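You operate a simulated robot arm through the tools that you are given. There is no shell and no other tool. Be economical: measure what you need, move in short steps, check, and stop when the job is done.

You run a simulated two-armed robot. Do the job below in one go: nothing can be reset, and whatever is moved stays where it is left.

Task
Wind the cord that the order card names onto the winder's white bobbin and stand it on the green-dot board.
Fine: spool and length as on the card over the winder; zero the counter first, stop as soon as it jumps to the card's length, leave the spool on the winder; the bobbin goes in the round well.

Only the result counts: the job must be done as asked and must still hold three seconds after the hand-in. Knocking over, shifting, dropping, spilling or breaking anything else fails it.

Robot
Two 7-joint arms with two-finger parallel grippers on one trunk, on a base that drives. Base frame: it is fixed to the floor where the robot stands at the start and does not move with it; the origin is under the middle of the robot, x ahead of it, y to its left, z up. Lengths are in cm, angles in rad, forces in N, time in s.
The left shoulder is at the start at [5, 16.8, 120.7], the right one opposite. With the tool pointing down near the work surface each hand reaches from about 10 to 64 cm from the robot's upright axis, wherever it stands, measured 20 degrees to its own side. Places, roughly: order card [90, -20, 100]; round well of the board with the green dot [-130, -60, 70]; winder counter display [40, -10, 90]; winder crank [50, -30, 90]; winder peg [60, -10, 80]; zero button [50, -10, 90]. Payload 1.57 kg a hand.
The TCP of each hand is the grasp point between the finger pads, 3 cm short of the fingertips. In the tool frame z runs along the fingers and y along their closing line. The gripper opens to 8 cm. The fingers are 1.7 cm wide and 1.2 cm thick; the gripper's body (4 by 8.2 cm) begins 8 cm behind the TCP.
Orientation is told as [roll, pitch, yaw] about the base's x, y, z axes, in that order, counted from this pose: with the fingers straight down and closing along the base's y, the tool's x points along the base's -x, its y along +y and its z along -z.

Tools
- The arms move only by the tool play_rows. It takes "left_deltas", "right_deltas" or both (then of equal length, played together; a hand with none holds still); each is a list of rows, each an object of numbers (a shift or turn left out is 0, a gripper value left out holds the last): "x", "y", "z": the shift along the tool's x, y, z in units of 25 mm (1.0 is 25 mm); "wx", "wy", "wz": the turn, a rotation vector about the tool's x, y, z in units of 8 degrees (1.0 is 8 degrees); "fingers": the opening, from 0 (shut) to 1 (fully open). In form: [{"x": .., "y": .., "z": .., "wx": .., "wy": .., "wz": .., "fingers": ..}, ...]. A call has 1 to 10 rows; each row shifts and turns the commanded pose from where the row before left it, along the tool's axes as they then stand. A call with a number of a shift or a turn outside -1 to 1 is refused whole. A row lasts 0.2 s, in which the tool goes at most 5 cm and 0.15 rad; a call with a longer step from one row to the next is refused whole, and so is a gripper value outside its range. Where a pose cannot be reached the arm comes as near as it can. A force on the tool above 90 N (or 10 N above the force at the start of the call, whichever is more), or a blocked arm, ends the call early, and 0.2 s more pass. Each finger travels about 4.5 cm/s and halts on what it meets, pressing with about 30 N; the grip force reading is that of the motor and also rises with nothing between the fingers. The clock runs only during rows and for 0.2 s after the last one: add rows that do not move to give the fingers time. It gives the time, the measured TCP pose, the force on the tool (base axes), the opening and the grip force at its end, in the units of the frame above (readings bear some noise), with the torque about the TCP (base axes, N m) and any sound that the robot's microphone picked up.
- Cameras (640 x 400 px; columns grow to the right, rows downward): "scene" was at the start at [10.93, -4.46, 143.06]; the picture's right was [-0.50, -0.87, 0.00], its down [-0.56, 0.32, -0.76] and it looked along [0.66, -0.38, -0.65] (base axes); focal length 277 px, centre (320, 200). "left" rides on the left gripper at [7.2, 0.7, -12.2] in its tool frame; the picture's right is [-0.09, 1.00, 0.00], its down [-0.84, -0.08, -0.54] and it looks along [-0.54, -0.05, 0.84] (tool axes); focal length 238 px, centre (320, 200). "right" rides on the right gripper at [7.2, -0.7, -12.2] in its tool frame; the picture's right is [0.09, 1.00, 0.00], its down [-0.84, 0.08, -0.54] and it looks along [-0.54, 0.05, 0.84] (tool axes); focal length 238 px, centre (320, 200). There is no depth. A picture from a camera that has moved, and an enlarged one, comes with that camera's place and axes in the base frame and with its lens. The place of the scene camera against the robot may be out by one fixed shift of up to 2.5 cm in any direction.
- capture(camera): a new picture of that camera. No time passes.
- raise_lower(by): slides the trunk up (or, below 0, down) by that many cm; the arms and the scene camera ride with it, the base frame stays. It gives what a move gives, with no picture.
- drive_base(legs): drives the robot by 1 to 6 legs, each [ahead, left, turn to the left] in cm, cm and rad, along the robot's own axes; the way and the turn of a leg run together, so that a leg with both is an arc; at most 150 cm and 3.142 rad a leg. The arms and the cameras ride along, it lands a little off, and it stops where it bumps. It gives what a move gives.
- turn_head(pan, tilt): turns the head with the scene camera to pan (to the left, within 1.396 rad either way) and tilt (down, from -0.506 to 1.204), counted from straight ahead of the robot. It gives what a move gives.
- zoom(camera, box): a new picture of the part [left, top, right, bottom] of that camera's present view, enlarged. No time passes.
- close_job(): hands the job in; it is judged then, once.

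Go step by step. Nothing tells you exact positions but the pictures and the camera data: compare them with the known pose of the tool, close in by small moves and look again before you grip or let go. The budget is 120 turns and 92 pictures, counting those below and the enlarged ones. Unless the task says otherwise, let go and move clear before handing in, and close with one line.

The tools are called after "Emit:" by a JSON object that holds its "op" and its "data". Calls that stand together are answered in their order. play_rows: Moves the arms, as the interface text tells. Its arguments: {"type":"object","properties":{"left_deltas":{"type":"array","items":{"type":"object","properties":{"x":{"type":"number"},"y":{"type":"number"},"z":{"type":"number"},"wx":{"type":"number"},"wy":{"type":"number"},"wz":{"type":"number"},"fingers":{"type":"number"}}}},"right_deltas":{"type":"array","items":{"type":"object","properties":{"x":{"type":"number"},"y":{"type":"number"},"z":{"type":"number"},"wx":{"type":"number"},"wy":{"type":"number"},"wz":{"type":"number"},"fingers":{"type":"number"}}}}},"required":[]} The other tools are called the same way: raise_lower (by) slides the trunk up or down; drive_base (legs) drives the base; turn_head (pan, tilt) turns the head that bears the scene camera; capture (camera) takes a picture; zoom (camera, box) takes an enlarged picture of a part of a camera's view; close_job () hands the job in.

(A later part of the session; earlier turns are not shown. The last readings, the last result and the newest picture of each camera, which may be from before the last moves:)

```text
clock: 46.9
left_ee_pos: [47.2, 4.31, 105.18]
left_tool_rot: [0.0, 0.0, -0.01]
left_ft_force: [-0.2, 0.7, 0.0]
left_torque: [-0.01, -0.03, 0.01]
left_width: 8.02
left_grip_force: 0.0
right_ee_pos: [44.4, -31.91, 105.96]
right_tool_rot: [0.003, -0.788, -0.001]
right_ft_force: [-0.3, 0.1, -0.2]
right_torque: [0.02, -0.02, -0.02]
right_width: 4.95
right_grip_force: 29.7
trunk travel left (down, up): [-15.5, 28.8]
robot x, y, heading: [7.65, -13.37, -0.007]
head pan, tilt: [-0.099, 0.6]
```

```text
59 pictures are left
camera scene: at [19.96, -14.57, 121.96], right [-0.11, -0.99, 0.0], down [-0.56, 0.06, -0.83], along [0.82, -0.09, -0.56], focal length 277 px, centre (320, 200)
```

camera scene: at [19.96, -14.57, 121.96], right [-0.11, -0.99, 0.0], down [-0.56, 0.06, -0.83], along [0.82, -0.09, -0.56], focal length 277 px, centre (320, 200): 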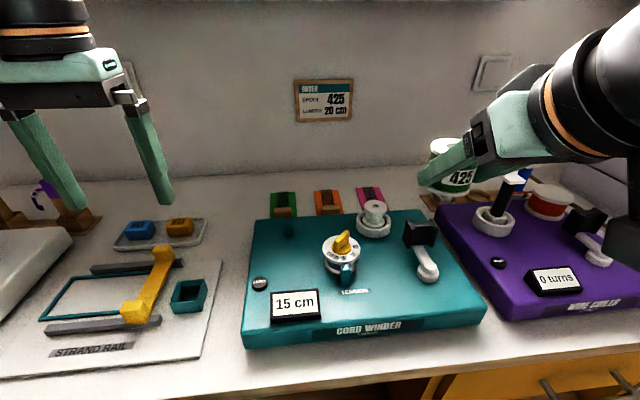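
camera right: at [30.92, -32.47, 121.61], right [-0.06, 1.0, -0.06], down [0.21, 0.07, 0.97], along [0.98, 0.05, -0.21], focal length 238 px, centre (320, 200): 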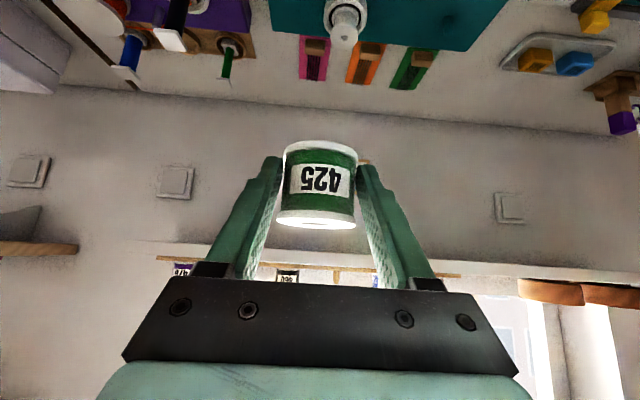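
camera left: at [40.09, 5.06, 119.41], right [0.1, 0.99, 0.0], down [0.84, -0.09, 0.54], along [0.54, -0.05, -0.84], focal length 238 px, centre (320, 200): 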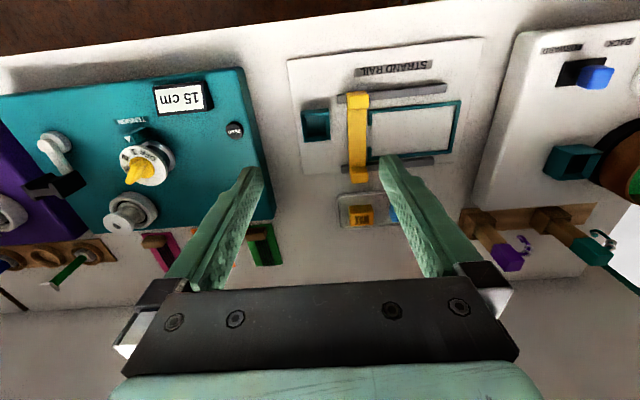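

Good clear view. I'll shift the robot 10 cm to the left so the peg is better in the right arm's range.

Emit:
{"op": "drive_base", "data": {"legs": [[0, 10, 0]]}}

```text
clock: 48.5
left_ee_pos: [47.37, 14.19, 105.13]
left_tool_rot: [0.0, -0.001, -0.008]
left_ft_force: [0.2, 0.3, -0.2]
left_torque: [-0.01, 0.01, 0.0]
left_width: 8.02
left_grip_force: 0.0
right_ee_pos: [44.42, -22.05, 105.9]
right_tool_rot: [0.002, -0.787, -0.002]
right_ft_force: [-0.2, -0.5, 0.1]
right_torque: [-0.02, 0.0, -0.05]
right_width: 4.97
right_grip_force: 29.5
trunk travel left (down, up): [-15.5, 28.8]
robot x, y, heading: [7.58, -3.26, -0.01]
head pan, tilt: [-0.099, 0.6]
```

Emit:
{"op": "play_rows", "data": {"right_deltas": [{"x": -0.29, "y": 0.435, "z": 0.92}, {"x": -0.29, "y": 0.435, "z": 0.92}, {"x": -0.29, "y": 0.435, "z": 0.92}, {"x": -0.29, "y": 0.435, "z": 0.92}, {"x": -0.29, "y": 0.435, "z": 0.92}, {"x": -0.29, "y": 0.435, "z": 0.92}, {"x": -0.29, "y": 0.435, "z": 0.92}, {"x": -0.29, "y": 0.435, "z": 0.92}, {}]}}

Emit:
{"op": "capture", "data": {"camera": "scene"}}

Emit:
{"op": "capture", "data": {"camera": "left"}}

Emit:
{"op": "capture", "data": {"camera": "right"}}

```text
clock: 50.5
left_ee_pos: [47.28, 14.09, 105.2]
left_tool_rot: [0.0, 0.001, -0.008]
left_ft_force: [0.1, -0.2, 0.0]
left_torque: [-0.01, -0.02, 0.02]
left_width: 7.99
left_grip_force: 0.1
right_ee_pos: [60.06, -14.61, 97.91]
right_tool_rot: [0.005, -0.787, -0.006]
right_ft_force: [0.2, 0.1, 0.4]
right_torque: [0.01, 0.02, -0.01]
right_width: 4.99
right_grip_force: 29.9
right hand out of reach, approached as far as the arm can: row 8
trunk travel left (down, up): [-15.5, 28.8]
robot x, y, heading: [7.64, -3.5, -0.007]
head pan, tilt: [-0.099, 0.6]
```

```text
58 pictures are left
camera scene: at [20.06, -4.63, 121.96], right [-0.11, -0.99, 0.0], down [-0.56, 0.06, -0.82], along [0.82, -0.09, -0.57], focal length 277 px, centre (320, 200)
```

scene: 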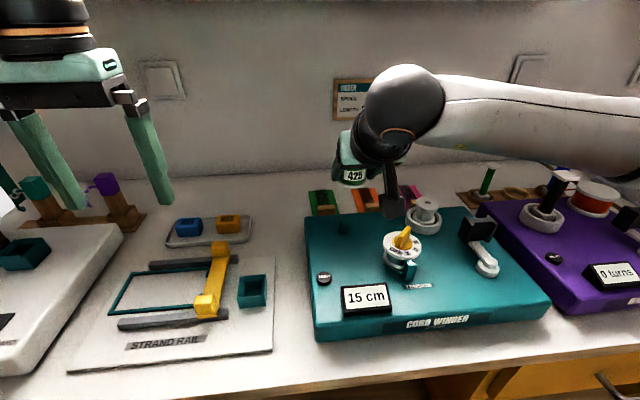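

```text
57 pictures are left
camera left: at [40.04, 14.98, 117.45], right [0.1, 0.99, 0.0], down [0.84, -0.09, 0.54], along [0.54, -0.06, -0.84], focal length 238 px, centre (320, 200)
```

left: 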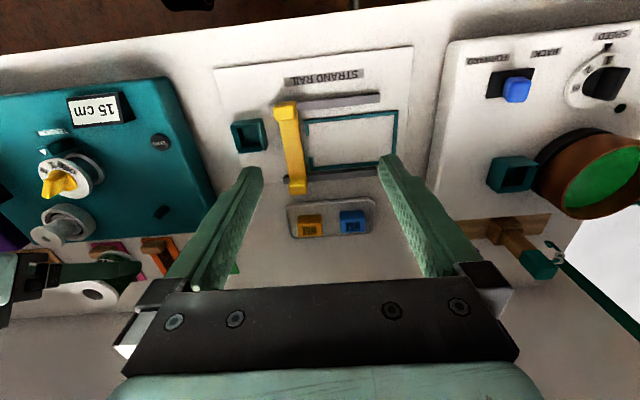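

```text
56 pictures are left
camera right: at [46.31, -15.2, 101.34], right [-0.06, 1.0, -0.06], down [0.21, 0.07, 0.98], along [0.98, 0.05, -0.21], focal length 238 px, centre (320, 200)
```

right: 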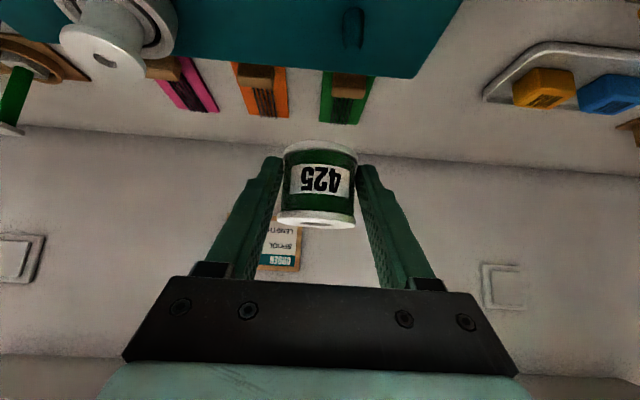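

The peg is visible in the right hand camera. I'll drive ahead 3 cm for reach, and zoom onto the peg.

Emit:
{"op": "drive_base", "data": {"legs": [[2.7, 0, 0]]}}

Emit:
{"op": "play_rows", "data": {"right_deltas": [{"x": 0.3, "z": -0.3}, {}]}}

Emit:
{"op": "zoom", "data": {"camera": "right", "box": [240, 0, 400, 100]}}

```text
clock: 51.3
left_ee_pos: [50.0, 14.26, 105.11]
left_tool_rot: [0.0, 0.0, -0.01]
left_ft_force: [1.2, -0.5, 0.2]
left_torque: [0.0, 0.0, -0.02]
left_width: 7.99
left_grip_force: 0.0
right_ee_pos: [62.87, -14.63, 97.81]
right_tool_rot: [0.005, -0.787, -0.003]
right_ft_force: [-0.2, -0.4, -0.3]
right_torque: [0.02, 0.02, -0.01]
right_width: 4.98
right_grip_force: 30.3
trunk travel left (down, up): [-15.5, 28.8]
robot x, y, heading: [10.45, -3.53, -0.007]
head pan, tilt: [-0.099, 0.6]
```

```text
clock: 51.9
left_ee_pos: [50.03, 14.1, 105.07]
left_tool_rot: [0.0, 0.001, -0.008]
left_ft_force: [1.0, 0.8, 0.1]
left_torque: [-0.02, -0.01, -0.03]
left_width: 8.0
left_grip_force: 0.0
right_ee_pos: [61.67, -14.55, 97.84]
right_tool_rot: [0.007, -0.788, -0.006]
right_ft_force: [-0.4, 0.1, -0.8]
right_torque: [-0.01, -0.04, 0.0]
right_width: 4.98
right_grip_force: 30.3
trunk travel left (down, up): [-15.5, 28.8]
robot x, y, heading: [10.44, -3.29, -0.008]
head pan, tilt: [-0.099, 0.6]
```

```text
4.00 times, centred on (320, 50) of right
camera zoom: at [48.01, -15.24, 101.26], right [-0.06, 1.0, -0.06], down [0.21, 0.07, 0.98], along [0.98, 0.05, -0.21], focal length 953 px, centre (320, 800)
```

zoom: 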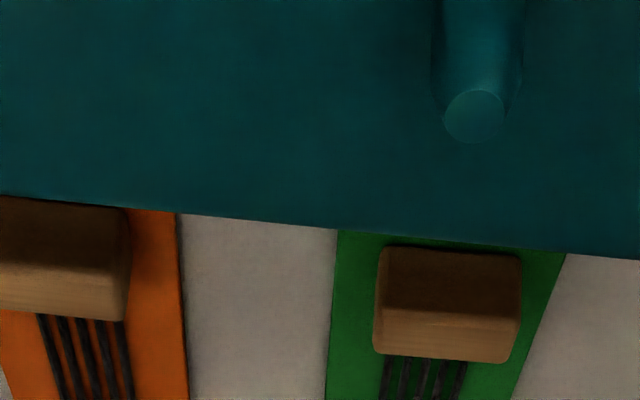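

Combining left and right hand views puts the peg at about (59.65, -12.95), top ≈ 88. I'll align over that and check again.

Emit:
{"op": "play_rows", "data": {"right_deltas": [{"x": 0.31, "y": 0.33, "z": -0.31}, {"x": 0.31, "y": 0.33, "z": -0.31}, {}]}}

Emit:
{"op": "zoom", "data": {"camera": "right", "box": [240, 0, 400, 240]}}

Emit:
{"op": "zoom", "data": {"camera": "scene", "box": [290, 120, 450, 260]}}

```text
clock: 52.7
left_ee_pos: [50.06, 14.17, 105.28]
left_tool_rot: [0.001, -0.001, -0.009]
left_ft_force: [-0.1, 0.0, 0.5]
left_torque: [-0.01, -0.04, 0.0]
left_width: 7.99
left_grip_force: 0.1
right_ee_pos: [60.03, -13.89, 97.89]
right_tool_rot: [0.005, -0.787, -0.004]
right_ft_force: [0.3, 0.1, 0.0]
right_torque: [-0.02, 0.03, 0.03]
right_width: 4.99
right_grip_force: 30.4
right hand out of reach, approached as far as the arm can: row 2
trunk travel left (down, up): [-15.5, 28.8]
robot x, y, heading: [10.62, -3.49, -0.01]
head pan, tilt: [-0.099, 0.6]
```

```text
1.67 times, centred on (320, 120) of right
camera zoom: at [46.34, -14.48, 101.4], right [-0.06, 1.0, -0.06], down [0.21, 0.07, 0.98], along [0.98, 0.05, -0.21], focal length 397 px, centre (320, 333)
```

zoom: 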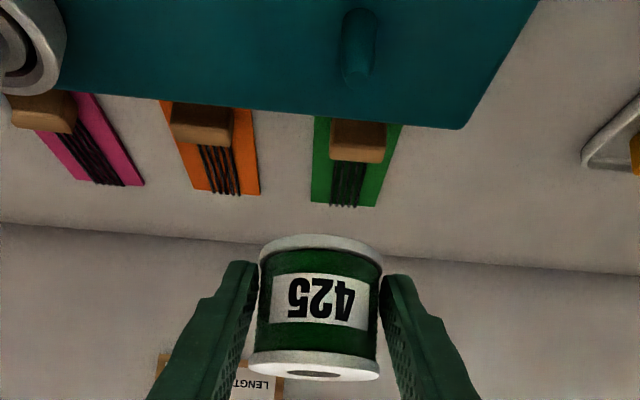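

```text
2.86 times, centred on (370, 190) of scene
camera zoom: at [22.8, -4.65, 121.96], right [-0.11, -0.99, 0.0], down [-0.56, 0.06, -0.83], along [0.82, -0.09, -0.56], focal length 792 px, centre (177, 229)
```

zoom: 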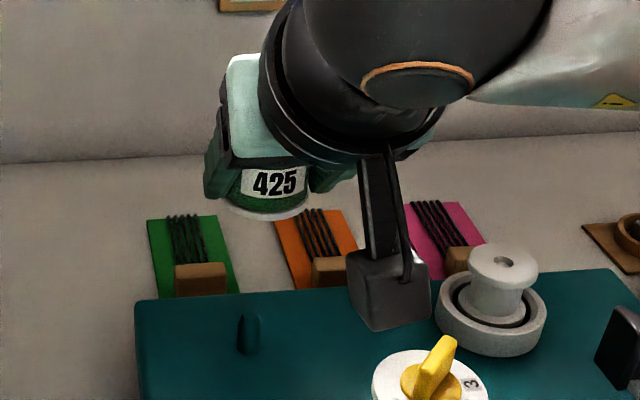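

Consistent: peg (59.65, -13.0), top z≈88. The arm is near its limit to the left, so I'll shift the base 6 cm left and re-align.

Emit:
{"op": "drive_base", "data": {"legs": [[0, 6, 0]]}}

Emit:
{"op": "play_rows", "data": {"right_deltas": [{"x": 0.1, "y": -1, "z": -0.1}, {"y": -1}, {}]}}

Emit:
{"op": "capture", "data": {"camera": "right"}}

```text
clock: 53.9
left_ee_pos: [50.07, 20.17, 105.24]
left_tool_rot: [-0.003, 0.002, -0.008]
left_ft_force: [-0.6, 0.1, -0.2]
left_torque: [-0.03, 0.03, -0.03]
left_width: 8.0
left_grip_force: 0.1
right_ee_pos: [60.18, -7.77, 97.88]
right_tool_rot: [0.006, -0.788, -0.003]
right_ft_force: [0.2, -0.8, -0.5]
right_torque: [0.02, 0.01, 0.0]
right_width: 4.99
right_grip_force: 29.4
trunk travel left (down, up): [-15.5, 28.8]
robot x, y, heading: [10.83, 2.68, -0.007]
head pan, tilt: [-0.099, 0.6]
```

```text
clock: 54.7
left_ee_pos: [50.08, 20.05, 105.27]
left_tool_rot: [-0.001, 0.001, -0.009]
left_ft_force: [0.7, -0.1, 1.1]
left_torque: [0.01, 0.01, 0.0]
left_width: 7.99
left_grip_force: 0.1
right_ee_pos: [59.87, -12.92, 97.83]
right_tool_rot: [0.006, -0.788, -0.003]
right_ft_force: [-0.2, 0.0, -1.7]
right_torque: [0.02, -0.02, 0.04]
right_width: 4.97
right_grip_force: 30.1
trunk travel left (down, up): [-15.5, 28.8]
robot x, y, heading: [11.04, 2.54, -0.007]
head pan, tilt: [-0.099, 0.6]
```

```text
52 pictures are left
camera right: at [46.08, -13.47, 101.45], right [-0.07, 1.0, -0.06], down [0.21, 0.07, 0.98], along [0.98, 0.05, -0.21], focal length 238 px, centre (320, 200)
```

right: 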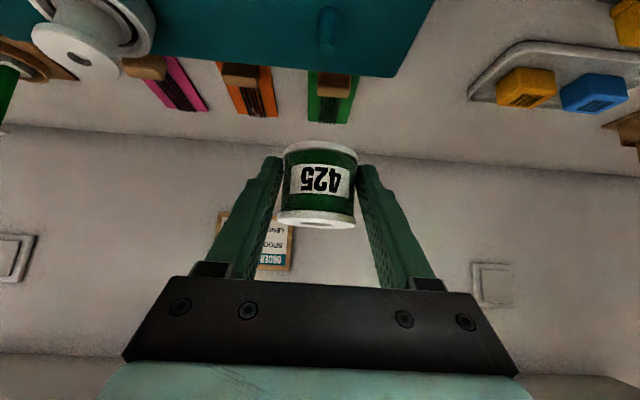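

Aligned within a few mm. I'll lower until the spool is just above the peg and look again.

Emit:
{"op": "play_rows", "data": {"right_deltas": [{"x": 0.53, "z": 0.31}, {"x": 0.42, "z": 0.42}, {"x": 0.42, "z": 0.42}, {"x": 0.3, "z": 0.3}, {}]}}

Emit:
{"op": "zoom", "data": {"camera": "right", "box": [240, 50, 400, 250]}}

Emit:
{"op": "zoom", "data": {"camera": "scene", "box": [290, 120, 450, 260]}}

```text
clock: 55.9
left_ee_pos: [50.05, 20.12, 105.15]
left_tool_rot: [0.002, -0.001, -0.011]
left_ft_force: [-0.3, -0.6, 0.2]
left_torque: [-0.02, 0.01, 0.01]
left_width: 7.99
left_grip_force: 0.0
right_ee_pos: [59.56, -12.61, 92.3]
right_tool_rot: [0.005, -0.789, -0.004]
right_ft_force: [-0.2, -0.5, -0.7]
right_torque: [-0.02, 0.01, 0.0]
right_width: 4.98
right_grip_force: 30.2
trunk travel left (down, up): [-15.5, 28.8]
robot x, y, heading: [10.28, 2.69, -0.007]
head pan, tilt: [-0.099, 0.6]
```

```text
2.00 times, centred on (320, 150) of right
camera zoom: at [45.83, -13.35, 95.87], right [-0.07, 1.0, -0.06], down [0.21, 0.07, 0.98], along [0.98, 0.05, -0.21], focal length 477 px, centre (320, 300)
```

zoom: 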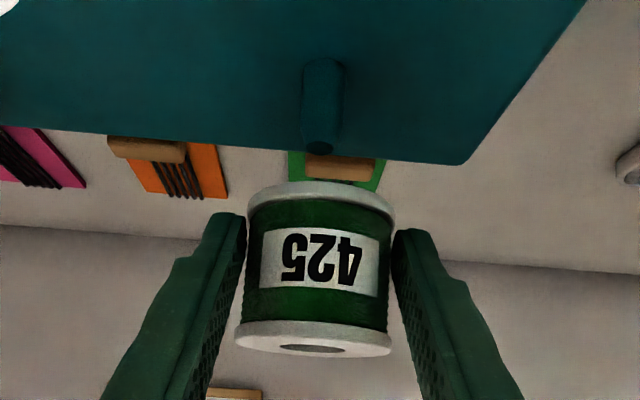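

```text
2.86 times, centred on (370, 190) of scene
camera zoom: at [22.85, 1.31, 121.96], right [-0.11, -0.99, 0.0], down [-0.56, 0.06, -0.83], along [0.82, -0.09, -0.56], focal length 792 px, centre (177, 229)
```

zoom: 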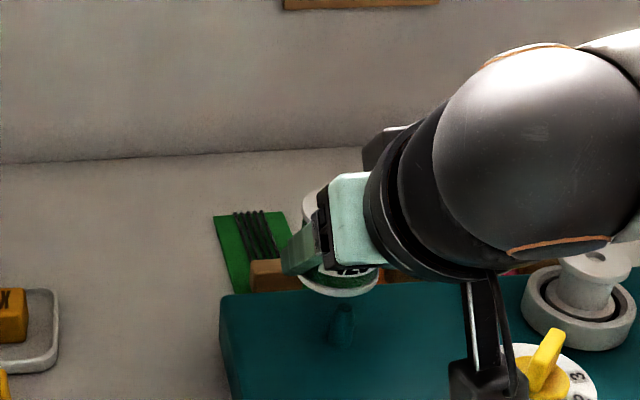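

Peg diameter ~1.3 cm against a ~2 cm bore, so there is a few mm play. I'll nudge back 4 mm and lower gently 1.6 cm, watching force.

Emit:
{"op": "play_rows", "data": {"right_deltas": [{"x": 0.11, "y": -0.05, "z": -0.11}, {"x": 0.15, "z": 0.15}, {"x": 0.15, "z": 0.15}, {"x": 0.15, "z": 0.15}, {}]}}

Emit:
{"op": "zoom", "data": {"camera": "right", "box": [240, 50, 400, 250]}}

```text
clock: 57.1
left_ee_pos: [50.01, 20.15, 105.21]
left_tool_rot: [0.0, 0.001, -0.009]
left_ft_force: [-0.2, 0.1, 0.4]
left_torque: [-0.01, 0.02, 0.0]
left_width: 7.98
left_grip_force: 0.1
right_ee_pos: [59.08, -12.93, 90.76]
right_tool_rot: [0.007, -0.788, 0.0]
right_ft_force: [1.6, 0.4, 0.7]
right_torque: [0.01, -0.01, -0.01]
right_width: 4.99
right_grip_force: 29.7
trunk travel left (down, up): [-15.5, 28.8]
robot x, y, heading: [10.33, 2.75, -0.003]
head pan, tilt: [-0.099, 0.6]
```

```text
2.00 times, centred on (320, 150) of right
camera zoom: at [45.32, -13.62, 94.33], right [-0.07, 1.0, -0.06], down [0.21, 0.07, 0.98], along [0.98, 0.05, -0.21], focal length 477 px, centre (320, 300)
```

zoom: 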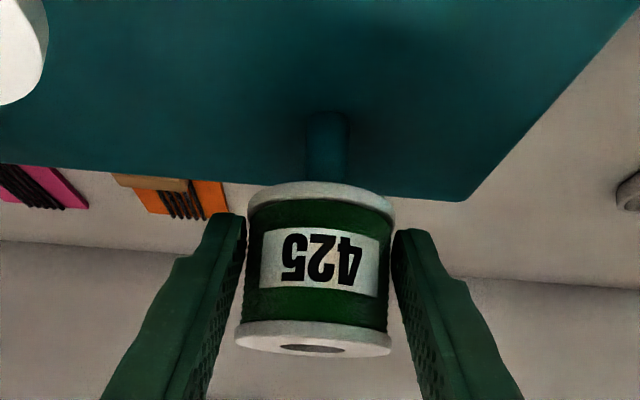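

The peg top is now under the spool's bottom flange with no force. I'll nudge 1.5 mm left and go on down.

Emit:
{"op": "play_rows", "data": {"right_deltas": [{"y": 0.06}, {"x": 0.1, "z": 0.1}, {"x": 0.1, "z": 0.1}, {"x": 0.1, "z": 0.1}, {}]}}

Emit:
{"op": "zoom", "data": {"camera": "right", "box": [240, 50, 400, 250]}}

```text
clock: 58.3
left_ee_pos: [49.99, 20.21, 105.26]
left_tool_rot: [0.0, -0.001, -0.009]
left_ft_force: [-1.1, -0.7, -0.3]
left_torque: [-0.04, 0.03, 0.0]
left_width: 7.99
left_grip_force: 0.1
right_ee_pos: [59.07, -12.84, 89.94]
right_tool_rot: [0.006, -0.792, -0.002]
right_ft_force: [2.8, -2.3, 18.7]
right_torque: [-0.06, -0.19, -0.02]
right_width: 5.02
right_grip_force: 30.1
trunk travel left (down, up): [-15.5, 28.8]
robot x, y, heading: [10.42, 2.23, -0.008]
head pan, tilt: [-0.099, 0.6]
```

```text
2.00 times, centred on (320, 150) of right
camera zoom: at [45.31, -13.46, 93.34], right [-0.07, 1.0, -0.06], down [0.2, 0.07, 0.98], along [0.98, 0.05, -0.21], focal length 477 px, centre (320, 300)
```

zoom: 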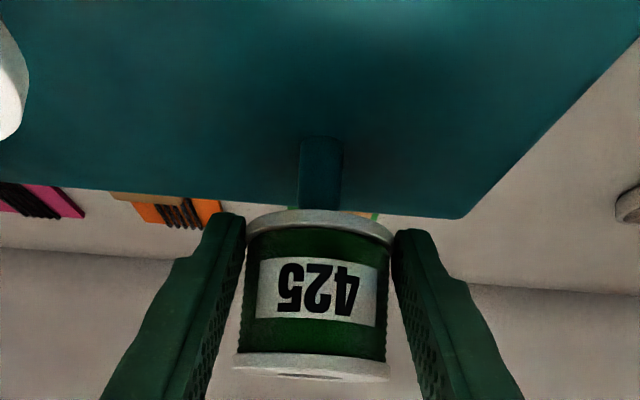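

The spool touched the peg top and slipped up a bit in the grip, so I'm off by several mm in x. I'll lift it clear and bring the left camera around for a side view.

Emit:
{"op": "play_rows", "data": {"left_deltas": [{"x": -0.47, "y": -1, "z": 0.3}, {"x": -0.47, "y": -1, "z": 0.3}, {"x": -0.47, "y": -1, "z": 0.3}, {"x": -0.47, "y": -1, "z": 0.3}, {"y": -0.64, "z": 0.1}, {"wz": 0.95}, {"wz": 0.95}, {"wz": 0.95}, {"wz": 0.95}, {"wz": 0.95}], "right_deltas": [{"x": -0.1, "z": -0.1}, {"x": -0.15, "z": -0.15}, {"x": -0.15, "z": -0.15}, {}, {}, {}, {}, {}, {}, {}]}}

Emit:
{"op": "play_rows", "data": {"left_deltas": [{"wz": 0.95}, {"wz": 0.95}, {"wz": 0.95}, {"wz": 0.95}, {"wy": -1}, {"wy": -1}, {"wy": -1}, {}]}}

Emit:
{"op": "capture", "data": {"camera": "left"}}

```text
clock: 60.5
left_ee_pos: [54.77, 8.4, 102.0]
left_tool_rot: [0.001, -0.001, -0.673]
left_ft_force: [0.0, -0.2, 0.4]
left_torque: [-0.02, 0.01, -0.04]
left_width: 7.97
left_grip_force: 0.1
right_ee_pos: [59.05, -12.81, 91.1]
right_tool_rot: [0.007, -0.787, -0.002]
right_ft_force: [0.7, -0.3, -1.2]
right_torque: [-0.02, 0.02, 0.01]
right_width: 5.0
right_grip_force: 30.5
trunk travel left (down, up): [-15.5, 28.8]
robot x, y, heading: [10.53, 2.43, -0.006]
head pan, tilt: [-0.099, 0.6]
```

```text
clock: 62.3
left_ee_pos: [50.61, 7.66, 100.35]
left_tool_rot: [0.0, -0.42, -1.203]
left_ft_force: [0.1, -0.1, -0.4]
left_torque: [0.0, -0.03, 0.0]
left_width: 7.99
left_grip_force: 0.1
left hand out of reach, approached as far as the arm can: row 3, 4
right_ee_pos: [59.01, -12.77, 91.09]
right_tool_rot: [0.005, -0.787, -0.004]
right_ft_force: [0.1, -0.7, -0.5]
right_torque: [-0.02, 0.03, 0.01]
right_width: 4.99
right_grip_force: 29.9
trunk travel left (down, up): [-15.5, 28.8]
robot x, y, heading: [10.51, 2.56, -0.004]
head pan, tilt: [-0.099, 0.6]
```

```text
47 pictures are left
camera left: at [46.98, 18.7, 108.62], right [0.96, 0.28, 0.04], down [0.12, -0.53, 0.84], along [0.26, -0.8, -0.55], focal length 238 px, centre (320, 200)
```

left: 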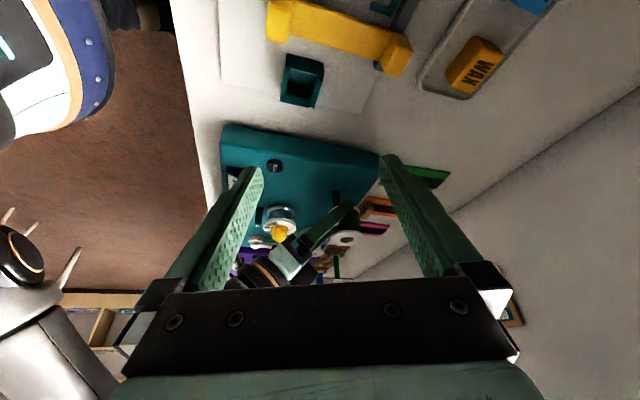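

Emit:
{"op": "zoom", "data": {"camera": "left", "box": [290, 170, 386, 260]}}

```text
4.44 times, centred on (338, 215) of left
camera zoom: at [46.98, 18.7, 108.62], right [0.96, 0.28, 0.04], down [0.12, -0.53, 0.84], along [0.26, -0.8, -0.55], focal length 1059 px, centre (240, 133)
```

zoom: 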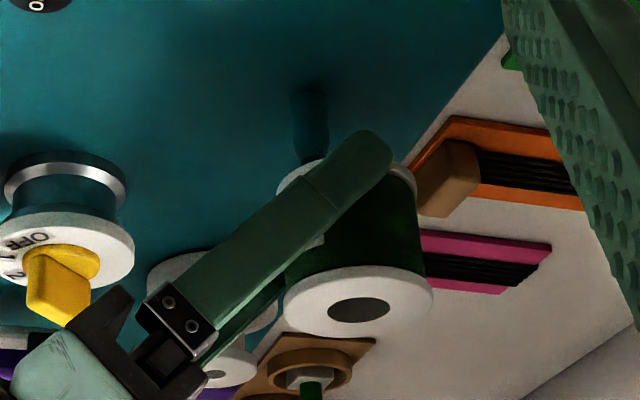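

Now clear: the spool is about 1.2 cm too far in +x. I'll move it back 1.15 cm and recheck.

Emit:
{"op": "play_rows", "data": {"right_deltas": [{"x": 0.163, "z": -0.163}, {"x": 0.163, "z": -0.163}, {}]}}

Emit:
{"op": "zoom", "data": {"camera": "left", "box": [290, 170, 386, 260]}}

Emit:
{"op": "zoom", "data": {"camera": "right", "box": [240, 50, 400, 250]}}

```text
clock: 63.1
left_ee_pos: [50.66, 7.63, 100.39]
left_tool_rot: [0.0, -0.418, -1.202]
left_ft_force: [-0.5, -0.7, -0.3]
left_torque: [-0.01, 0.04, 0.0]
left_width: 7.98
left_grip_force: 0.0
right_ee_pos: [58.08, -12.73, 91.11]
right_tool_rot: [0.006, -0.787, -0.004]
right_ft_force: [0.7, -0.3, -1.2]
right_torque: [0.0, 0.0, -0.03]
right_width: 5.0
right_grip_force: 30.3
trunk travel left (down, up): [-15.5, 28.8]
robot x, y, heading: [10.53, 2.81, -0.005]
head pan, tilt: [-0.099, 0.6]
```

```text
4.44 times, centred on (338, 215) of left
camera zoom: at [46.99, 18.68, 108.64], right [0.96, 0.28, 0.04], down [0.12, -0.54, 0.84], along [0.25, -0.8, -0.55], focal length 1059 px, centre (240, 133)
```

zoom: 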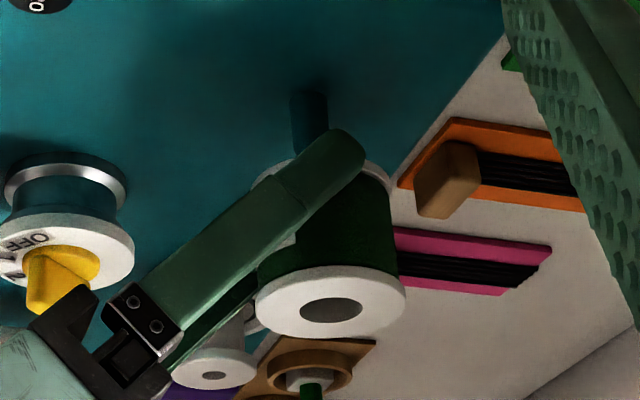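

```text
2.00 times, centred on (320, 150) of right
camera zoom: at [44.25, -13.46, 94.64], right [-0.07, 1.0, -0.06], down [0.21, 0.07, 0.98], along [0.98, 0.05, -0.21], focal length 477 px, centre (320, 300)
```

zoom: 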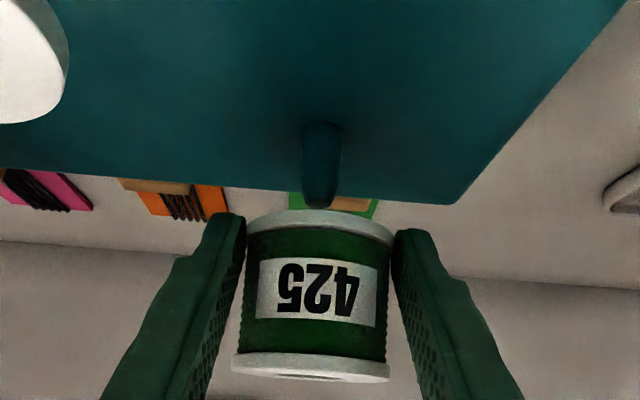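

Nearly there; another 2.7 mm back, then lower 1.8 cm gently.

Emit:
{"op": "play_rows", "data": {"right_deltas": [{"x": 0.076, "z": -0.076}, {"x": 0.12, "z": 0.12}, {"x": 0.12, "z": 0.12}, {"x": 0.12, "z": 0.12}, {"x": 0.12, "z": 0.12}, {}]}}

Emit:
{"op": "zoom", "data": {"camera": "left", "box": [290, 170, 386, 260]}}

```text
clock: 64.5
left_ee_pos: [50.71, 7.57, 100.41]
left_tool_rot: [0.0, -0.418, -1.203]
left_ft_force: [-0.2, 0.0, -0.5]
left_torque: [-0.02, 0.0, -0.02]
left_width: 7.98
left_grip_force: 0.0
right_ee_pos: [57.68, -12.96, 89.26]
right_tool_rot: [0.004, -0.786, -0.003]
right_ft_force: [0.4, -0.4, -1.2]
right_torque: [-0.03, 0.01, 0.0]
right_width: 4.99
right_grip_force: 29.8
trunk travel left (down, up): [-15.5, 28.8]
robot x, y, heading: [10.66, 2.74, -0.006]
head pan, tilt: [-0.099, 0.6]
```

```text
4.44 times, centred on (338, 215) of left
camera zoom: at [46.99, 18.67, 108.63], right [0.96, 0.28, 0.04], down [0.12, -0.54, 0.84], along [0.25, -0.8, -0.55], focal length 1059 px, centre (240, 133)
```

zoom: 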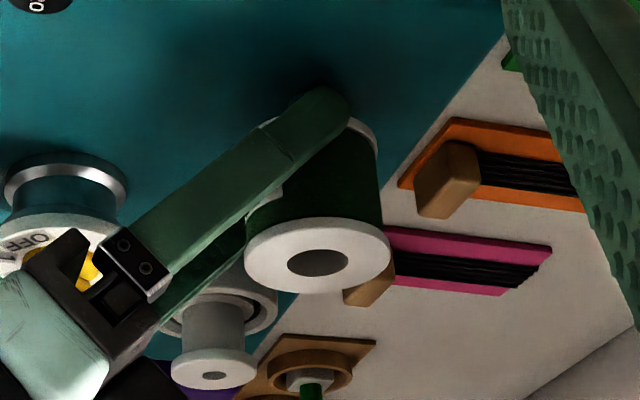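

No force and below the former contact height, so the peg is in the bore. Continue down.

Emit:
{"op": "play_rows", "data": {"right_deltas": [{"x": 0.1, "z": 0.1}, {"x": 0.1, "z": 0.1}, {"x": 0.1, "z": 0.1}, {"x": 0.08, "z": 0.08}, {}]}}

Emit:
{"op": "zoom", "data": {"camera": "left", "box": [290, 150, 386, 240]}}

```text
clock: 65.7
left_ee_pos: [50.65, 7.62, 100.35]
left_tool_rot: [0.0, -0.419, -1.203]
left_ft_force: [-0.8, 0.0, -0.1]
left_torque: [-0.02, 0.0, -0.01]
left_width: 8.02
left_grip_force: 0.0
right_ee_pos: [57.69, -12.65, 87.94]
right_tool_rot: [0.004, -0.788, -0.004]
right_ft_force: [-0.6, 0.1, -1.2]
right_torque: [0.01, 0.05, -0.01]
right_width: 5.0
right_grip_force: 30.3
trunk travel left (down, up): [-15.5, 28.8]
robot x, y, heading: [10.45, 2.57, -0.012]
head pan, tilt: [-0.099, 0.6]
```

```text
4.44 times, centred on (338, 195) of left
camera zoom: at [46.99, 18.68, 108.63], right [0.96, 0.28, 0.04], down [0.12, -0.54, 0.84], along [0.25, -0.8, -0.55], focal length 1059 px, centre (240, 222)
```

zoom: 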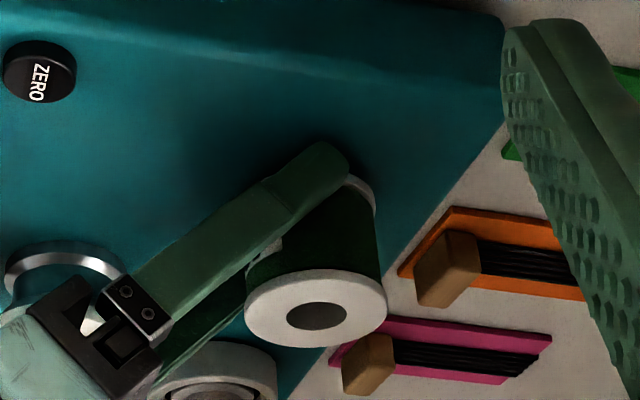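

Free so far. I'll lower up to another 0.8 cm, expecting light contact with the deck.

Emit:
{"op": "play_rows", "data": {"right_deltas": [{"x": 0.07, "z": 0.07}, {"x": 0.07, "z": 0.07}, {}]}}

```text
clock: 66.5
left_ee_pos: [50.55, 7.61, 100.35]
left_tool_rot: [0.001, -0.419, -1.202]
left_ft_force: [0.1, -0.9, 0.1]
left_torque: [0.01, 0.0, 0.0]
left_width: 8.0
left_grip_force: 0.1
right_ee_pos: [57.73, -12.67, 87.76]
right_tool_rot: [0.006, -0.791, -0.004]
right_ft_force: [-2.4, -0.8, 8.9]
right_torque: [-0.32, -0.04, -0.09]
right_width: 4.99
right_grip_force: 29.9
trunk travel left (down, up): [-15.5, 28.8]
robot x, y, heading: [10.62, 2.29, -0.007]
head pan, tilt: [-0.099, 0.6]
```

Light contact at the fingertips with the deck. I'll ease up, release and back out along the tool axis.

Emit:
{"op": "play_rows", "data": {"right_deltas": [{"x": -0.06, "z": -0.06}, {"fingers": 0.8}, {"fingers": 0.8}, {"fingers": 0.8}, {"fingers": 0.8}, {}]}}

Emit:
{"op": "zoom", "data": {"camera": "left", "box": [290, 150, 386, 240]}}

Emit:
{"op": "zoom", "data": {"camera": "right", "box": [240, 50, 400, 250]}}

```text
clock: 67.9
left_ee_pos: [50.56, 7.6, 100.44]
left_tool_rot: [-0.002, -0.417, -1.203]
left_ft_force: [0.3, 0.0, 0.6]
left_torque: [0.02, 0.0, 0.02]
left_width: 8.01
left_grip_force: 0.0
right_ee_pos: [57.71, -12.85, 87.66]
right_tool_rot: [0.006, -0.786, -0.004]
right_ft_force: [0.4, 0.3, 0.5]
right_torque: [-0.02, 0.01, 0.0]
right_width: 6.32
right_grip_force: 0.0
trunk travel left (down, up): [-15.5, 28.8]
robot x, y, heading: [10.46, 2.52, -0.008]
head pan, tilt: [-0.099, 0.6]
```

```text
4.44 times, centred on (338, 195) of left
camera zoom: at [46.96, 18.68, 108.64], right [0.96, 0.28, 0.04], down [0.12, -0.54, 0.84], along [0.25, -0.8, -0.55], focal length 1059 px, centre (240, 222)
```

zoom: 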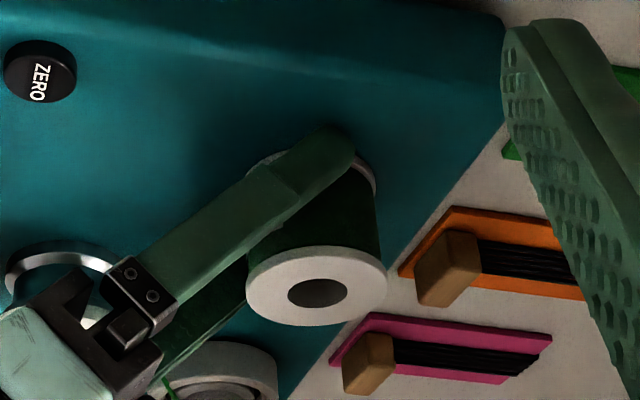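

```text
2.00 times, centred on (320, 150) of right
camera zoom: at [43.93, -13.4, 91.25], right [-0.06, 1.0, -0.06], down [0.21, 0.07, 0.98], along [0.98, 0.05, -0.21], focal length 477 px, centre (320, 300)
```

zoom: 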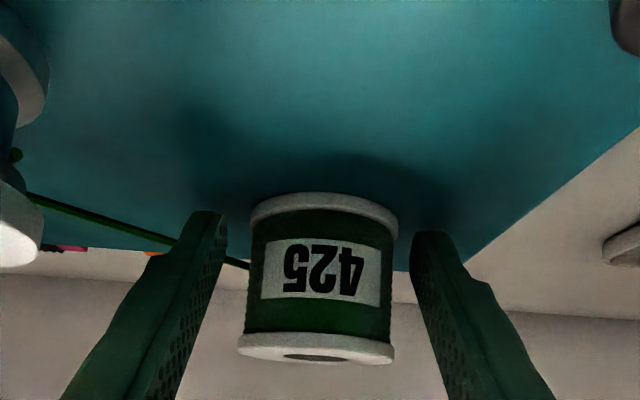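

The spool dropped onto the deck and the cord has threaded to the bobbin. Backing the hand out.

Emit:
{"op": "play_rows", "data": {"right_deltas": [{"z": -0.5}, {"z": -0.8}, {"z": -0.8}, {"z": -0.8}, {"z": -0.8}, {"x": -0.7, "z": -0.7}, {"x": -0.7, "z": -0.7}, {"x": -0.7, "z": -0.7}, {}]}}

Emit:
{"op": "capture", "data": {"camera": "scene"}}

Emit:
{"op": "capture", "data": {"camera": "left"}}

```text
clock: 69.9
left_ee_pos: [50.53, 7.61, 100.47]
left_tool_rot: [0.0, -0.418, -1.202]
left_ft_force: [0.1, -0.4, 0.5]
left_torque: [0.0, 0.0, 0.02]
left_width: 8.0
left_grip_force: 0.1
right_ee_pos: [50.92, -12.78, 101.82]
right_tool_rot: [0.005, -0.787, -0.004]
right_ft_force: [0.1, 0.5, 0.4]
right_torque: [0.04, 0.0, 0.0]
right_width: 6.39
right_grip_force: 0.0
trunk travel left (down, up): [-15.5, 28.8]
robot x, y, heading: [10.46, 2.39, -0.008]
head pan, tilt: [-0.099, 0.6]
```

```text
39 pictures are left
camera scene: at [22.84, 1.32, 121.96], right [-0.11, -0.99, 0.0], down [-0.56, 0.06, -0.83], along [0.82, -0.09, -0.56], focal length 277 px, centre (320, 200)
```

scene: 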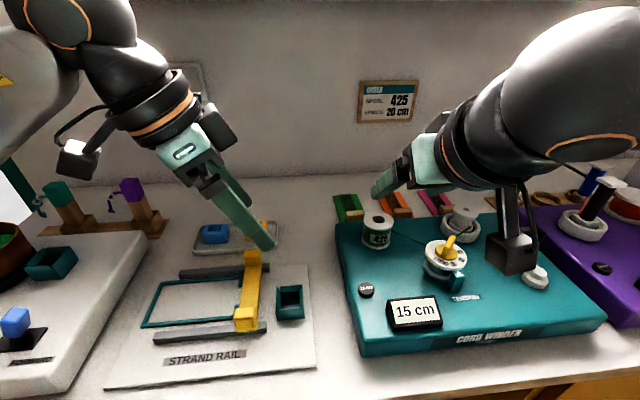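

```text
38 pictures are left
camera left: at [46.98, 18.68, 108.64], right [0.96, 0.28, 0.04], down [0.12, -0.54, 0.84], along [0.25, -0.8, -0.55], focal length 238 px, centre (320, 200)
```

left: 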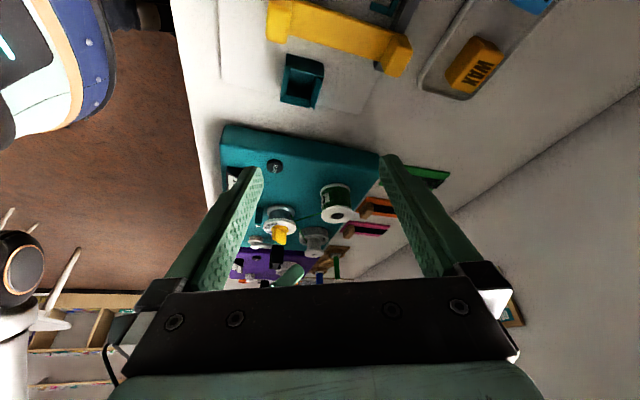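

Spool is standing on the peg. Next the zero button at about (48.7, -8.0). I'll move the right hand off to the right and turn it tool-down, and bring the left hand back to tool-down.

Emit:
{"op": "play_rows", "data": {"left_deltas": [{"wy": 1}, {"wy": 1}, {"wy": 1}, {"wz": -0.95}, {"wz": -0.95}, {"wz": -0.95}, {"wz": -0.95}, {"wz": -0.95}, {"wz": -0.95}, {"wz": -0.95, "fingers": 0}], "right_deltas": [{"y": -1}, {"y": -1}, {"y": -1}, {"y": -1}, {"y": -1, "wy": 1}, {"y": -1, "wy": 1}, {"y": -1, "wy": 1}, {"y": -0.7, "wy": 1}, {"wy": 1}, {"wy": 0.64}]}}

Emit:
{"op": "play_rows", "data": {"left_deltas": [{"wz": -0.95, "fingers": 0}, {"wz": -0.95}, {}, {}, {}, {}]}}

Emit:
{"op": "capture", "data": {"camera": "left"}}

Emit:
{"op": "capture", "data": {"camera": "right"}}

```text
clock: 72.1
left_ee_pos: [50.49, 7.64, 100.31]
left_tool_rot: [0.002, 0.0, -0.269]
left_ft_force: [0.2, 0.0, 0.1]
left_torque: [-0.01, -0.02, -0.01]
left_width: 4.58
left_grip_force: 0.3
right_ee_pos: [51.16, -32.04, 101.8]
right_tool_rot: [0.004, 0.003, 0.001]
right_ft_force: [0.0, -0.1, -0.2]
right_torque: [-0.03, 0.03, 0.01]
right_width: 6.39
right_grip_force: 0.2
trunk travel left (down, up): [-15.5, 28.8]
robot x, y, heading: [10.2, 2.64, -0.007]
head pan, tilt: [-0.099, 0.6]
```

```text
clock: 73.5
left_ee_pos: [50.51, 7.52, 100.44]
left_tool_rot: [0.001, 0.001, -0.007]
left_ft_force: [-0.1, -0.9, 0.6]
left_torque: [0.01, 0.0, 0.0]
left_width: 0.01
left_grip_force: 21.4
right_ee_pos: [51.04, -32.06, 101.6]
right_tool_rot: [0.002, 0.0, 0.0]
right_ft_force: [-0.2, -0.1, 0.9]
right_torque: [0.02, -0.03, 0.0]
right_width: 6.39
right_grip_force: 0.1
trunk travel left (down, up): [-15.5, 28.8]
robot x, y, heading: [10.45, 2.65, -0.009]
head pan, tilt: [-0.099, 0.6]
```

```text
37 pictures are left
camera left: at [43.23, 8.38, 112.65], right [0.1, 0.99, 0.0], down [0.84, -0.08, 0.54], along [0.54, -0.05, -0.84], focal length 238 px, centre (320, 200)
```

left: 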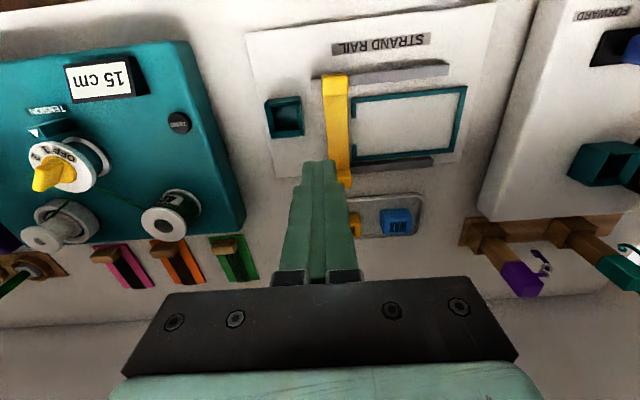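

```text
36 pictures are left
camera right: at [43.85, -32.74, 113.88], right [-0.09, 1.0, 0.0], down [0.84, 0.08, 0.54], along [0.54, 0.05, -0.84], focal length 238 px, centre (320, 200)
```

right: 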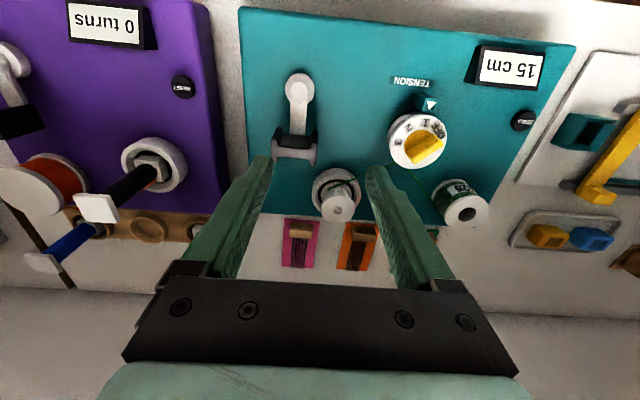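

Zero button refined: (48.8, -8.2, 85.2). Moving the left closed fingers over it, and zooming the crank with the right camera.

Emit:
{"op": "play_rows", "data": {"left_deltas": [{"x": 0.1, "y": -0.9}, {"x": 0.1, "y": -0.9}, {"x": 0.1, "y": -0.9}, {"x": 0.1, "y": -0.9}, {"x": 0.1, "y": -0.9, "z": 0.5}, {"x": 0.1, "y": -0.9, "z": 0.8}, {"x": 0.1, "y": -0.9, "z": 0.8}, {"z": 0.6}, {}]}}

Emit:
{"op": "zoom", "data": {"camera": "right", "box": [240, 50, 368, 190]}}

Emit:
{"op": "capture", "data": {"camera": "right"}}

```text
clock: 75.5
left_ee_pos: [48.95, -8.25, 93.59]
left_tool_rot: [0.0, 0.001, -0.007]
left_ft_force: [-0.8, 0.2, -0.6]
left_torque: [-0.01, -0.01, 0.0]
left_width: 0.01
left_grip_force: 21.0
right_ee_pos: [51.1, -31.94, 101.73]
right_tool_rot: [0.003, 0.0, -0.002]
right_ft_force: [0.4, 0.0, 0.3]
right_torque: [0.01, -0.03, 0.02]
right_width: 6.4
right_grip_force: 0.1
trunk travel left (down, up): [-15.5, 28.8]
robot x, y, heading: [10.28, 2.43, -0.009]
head pan, tilt: [-0.099, 0.6]
```

```text
2.86 times, centred on (304, 120) of right
camera zoom: at [43.85, -32.74, 113.87], right [-0.09, 1.0, 0.0], down [0.84, 0.08, 0.54], along [0.54, 0.05, -0.84], focal length 681 px, centre (366, 429)
```

zoom: 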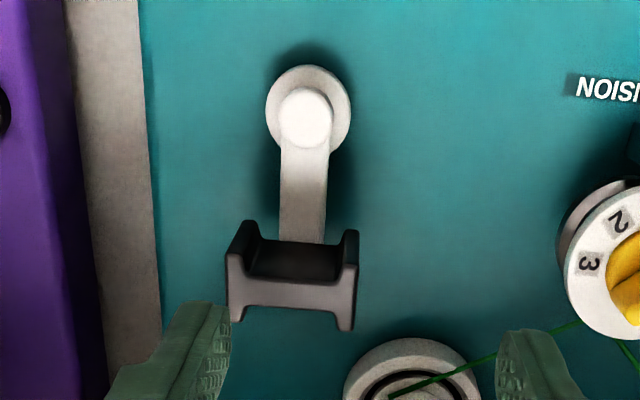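

```text
34 pictures are left
camera right: at [43.85, -32.74, 113.87], right [-0.09, 1.0, 0.0], down [0.84, 0.08, 0.54], along [0.54, 0.05, -0.84], focal length 238 px, centre (320, 200)
```

right: 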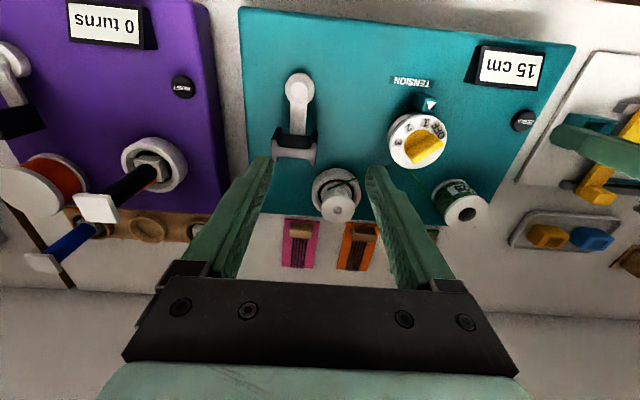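

The crank handle is an H-shaped block whose top slot runs radially: closed fingertips can push it round. First press zero.

Emit:
{"op": "play_rows", "data": {"left_deltas": [{"z": 0.7}, {"z": 0.7}, {"z": 0.16}, {"z": 0.16}, {"z": 0.1}, {}]}}

Emit:
{"op": "capture", "data": {"camera": "scene"}}

```text
clock: 76.9
left_ee_pos: [48.74, -8.06, 88.92]
left_tool_rot: [0.001, 0.0, -0.009]
left_ft_force: [0.0, -0.2, -0.2]
left_torque: [-0.02, -0.01, -0.01]
left_width: 0.0
left_grip_force: 21.4
right_ee_pos: [51.04, -31.99, 101.77]
right_tool_rot: [0.003, -0.001, 0.001]
right_ft_force: [-0.3, -0.3, 0.1]
right_torque: [0.03, 0.0, 0.0]
right_width: 6.42
right_grip_force: 0.0
trunk travel left (down, up): [-15.5, 28.8]
robot x, y, heading: [10.93, 2.45, -0.008]
head pan, tilt: [-0.099, 0.6]
```

```text
33 pictures are left
camera scene: at [22.84, 1.32, 121.96], right [-0.11, -0.99, 0.0], down [-0.56, 0.06, -0.83], along [0.82, -0.09, -0.56], focal length 277 px, centre (320, 200)
```

scene: 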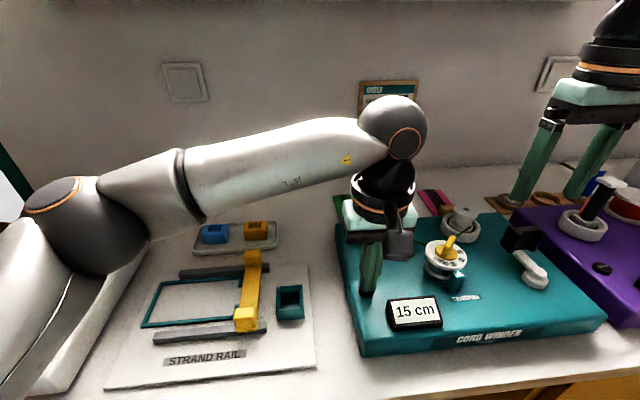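

No contact yet; pressing a bit further.

Emit:
{"op": "play_rows", "data": {"left_deltas": [{"z": 0.12}, {"z": 0.1}, {"z": 0.1}, {}]}}

Emit:
{"op": "zoom", "data": {"camera": "scene", "box": [330, 220, 490, 340]}}

```text
clock: 77.9
left_ee_pos: [48.71, -8.14, 88.31]
left_tool_rot: [0.0, -0.001, -0.008]
left_ft_force: [-1.6, 1.0, 4.8]
left_torque: [0.04, 0.06, 0.0]
left_width: 0.04
left_grip_force: 20.9
right_ee_pos: [51.05, -32.09, 101.8]
right_tool_rot: [0.004, 0.0, 0.001]
right_ft_force: [1.0, 0.1, 0.5]
right_torque: [-0.03, 0.0, -0.04]
right_width: 6.38
right_grip_force: 0.1
trunk travel left (down, up): [-15.5, 28.8]
robot x, y, heading: [10.62, 2.53, -0.005]
head pan, tilt: [-0.099, 0.6]
heard: click
```

```text
3.33 times, centred on (410, 280) of scene
camera zoom: at [22.8, 1.33, 121.97], right [-0.11, -0.99, 0.0], down [-0.56, 0.06, -0.83], along [0.82, -0.09, -0.56], focal length 924 px, centre (20, -67)
```

zoom: 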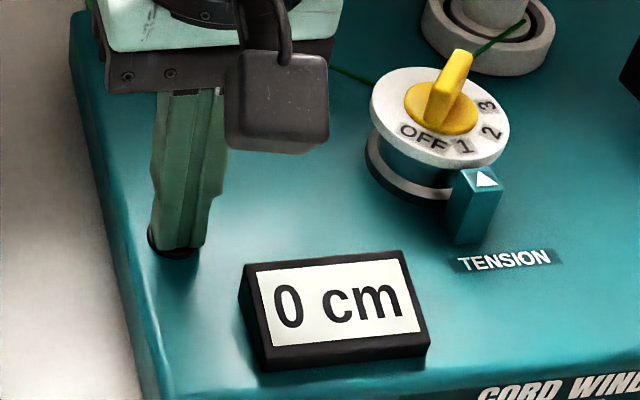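

Zeroed with a click: 0 cm. Now I'll lift the left hand away and bring the right hand, fingers shut, above the crank handle slot.

Emit:
{"op": "play_rows", "data": {"left_deltas": [{"z": -0.5}, {"z": -1}, {"z": -1}, {"z": -1, "y": 0.5}, {"y": 1}, {"y": 1}, {"y": 1}, {"y": 1}, {"y": 1}, {"y": 1}], "right_deltas": [{"fingers": 0}, {"fingers": 0}, {"fingers": 0}, {"fingers": 0, "x": -0.6}, {"y": -0.45}, {"y": -0.45}, {"z": 0.6}, {"z": 0.8}, {"z": 0.8}, {}]}}

Emit:
{"op": "zoom", "data": {"camera": "right", "box": [240, 80, 400, 230]}}

Emit:
{"op": "zoom", "data": {"camera": "scene", "box": [430, 140, 600, 300]}}

```text
clock: 80.1
left_ee_pos: [48.97, 8.19, 97.14]
left_tool_rot: [-0.001, 0.0, -0.007]
left_ft_force: [-0.6, 0.1, 0.2]
left_torque: [-0.01, 0.01, -0.03]
left_width: 0.0
left_grip_force: 21.5
right_ee_pos: [52.6, -34.37, 96.35]
right_tool_rot: [0.003, 0.0, 0.0]
right_ft_force: [0.2, -0.1, -0.3]
right_torque: [0.01, 0.01, -0.04]
right_width: 0.0
right_grip_force: 21.1
trunk travel left (down, up): [-15.5, 28.8]
robot x, y, heading: [10.89, 2.07, -0.005]
head pan, tilt: [-0.099, 0.6]
```

```text
2.67 times, centred on (320, 155) of right
camera zoom: at [45.43, -34.96, 108.51], right [-0.09, 1.0, 0.0], down [0.84, 0.08, 0.54], along [0.54, 0.05, -0.84], focal length 636 px, centre (320, 320)
```

zoom: 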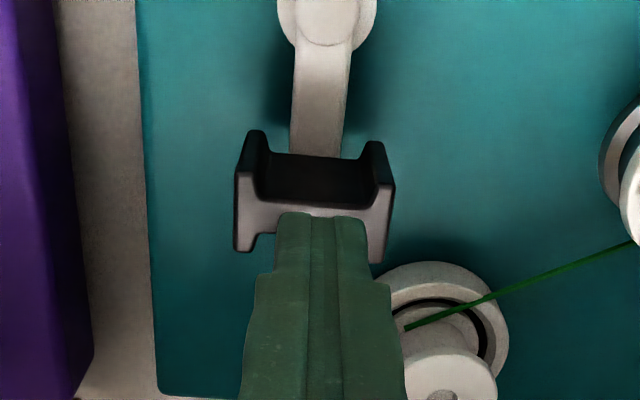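

```text
2.50 times, centred on (515, 220) of scene
camera zoom: at [22.84, 1.33, 121.96], right [-0.11, -0.99, 0.0], down [-0.56, 0.06, -0.83], along [0.82, -0.09, -0.56], focal length 693 px, centre (-168, 150)
```

zoom: 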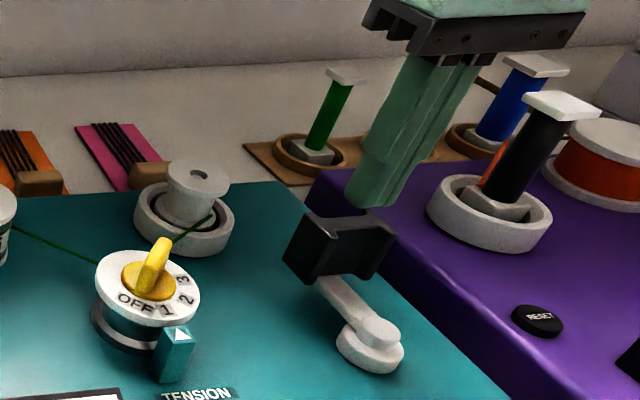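

Aligned over the slot. Lowering fingertips into it gently.

Emit:
{"op": "play_rows", "data": {"right_deltas": [{"z": 0.5}, {"z": 0.4}, {"z": 0.2}, {"z": 0.2}, {}]}}

Emit:
{"op": "zoom", "data": {"camera": "scene", "box": [430, 140, 600, 300]}}

```text
clock: 81.3
left_ee_pos: [48.69, 8.49, 97.43]
left_tool_rot: [-0.006, -0.006, -0.01]
left_ft_force: [-0.1, 0.8, -0.7]
left_torque: [0.01, 0.0, 0.01]
left_width: 0.0
left_grip_force: 21.4
right_ee_pos: [52.53, -33.73, 94.42]
right_tool_rot: [0.001, -0.033, 0.005]
right_ft_force: [-4.9, -1.5, 74.1]
right_torque: [-0.23, 0.24, -0.02]
right_width: 0.01
right_grip_force: 21.0
trunk travel left (down, up): [-15.5, 28.8]
robot x, y, heading: [10.68, 2.17, -0.007]
head pan, tilt: [-0.099, 0.6]
```

```text
2.50 times, centred on (515, 220) of scene
camera zoom: at [22.33, 1.71, 122.09], right [-0.11, -0.99, 0.0], down [-0.56, 0.06, -0.83], along [0.82, -0.09, -0.56], focal length 693 px, centre (-168, 150)
```

zoom: 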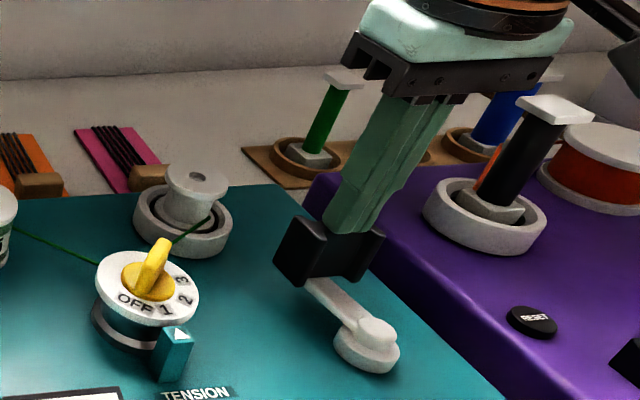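

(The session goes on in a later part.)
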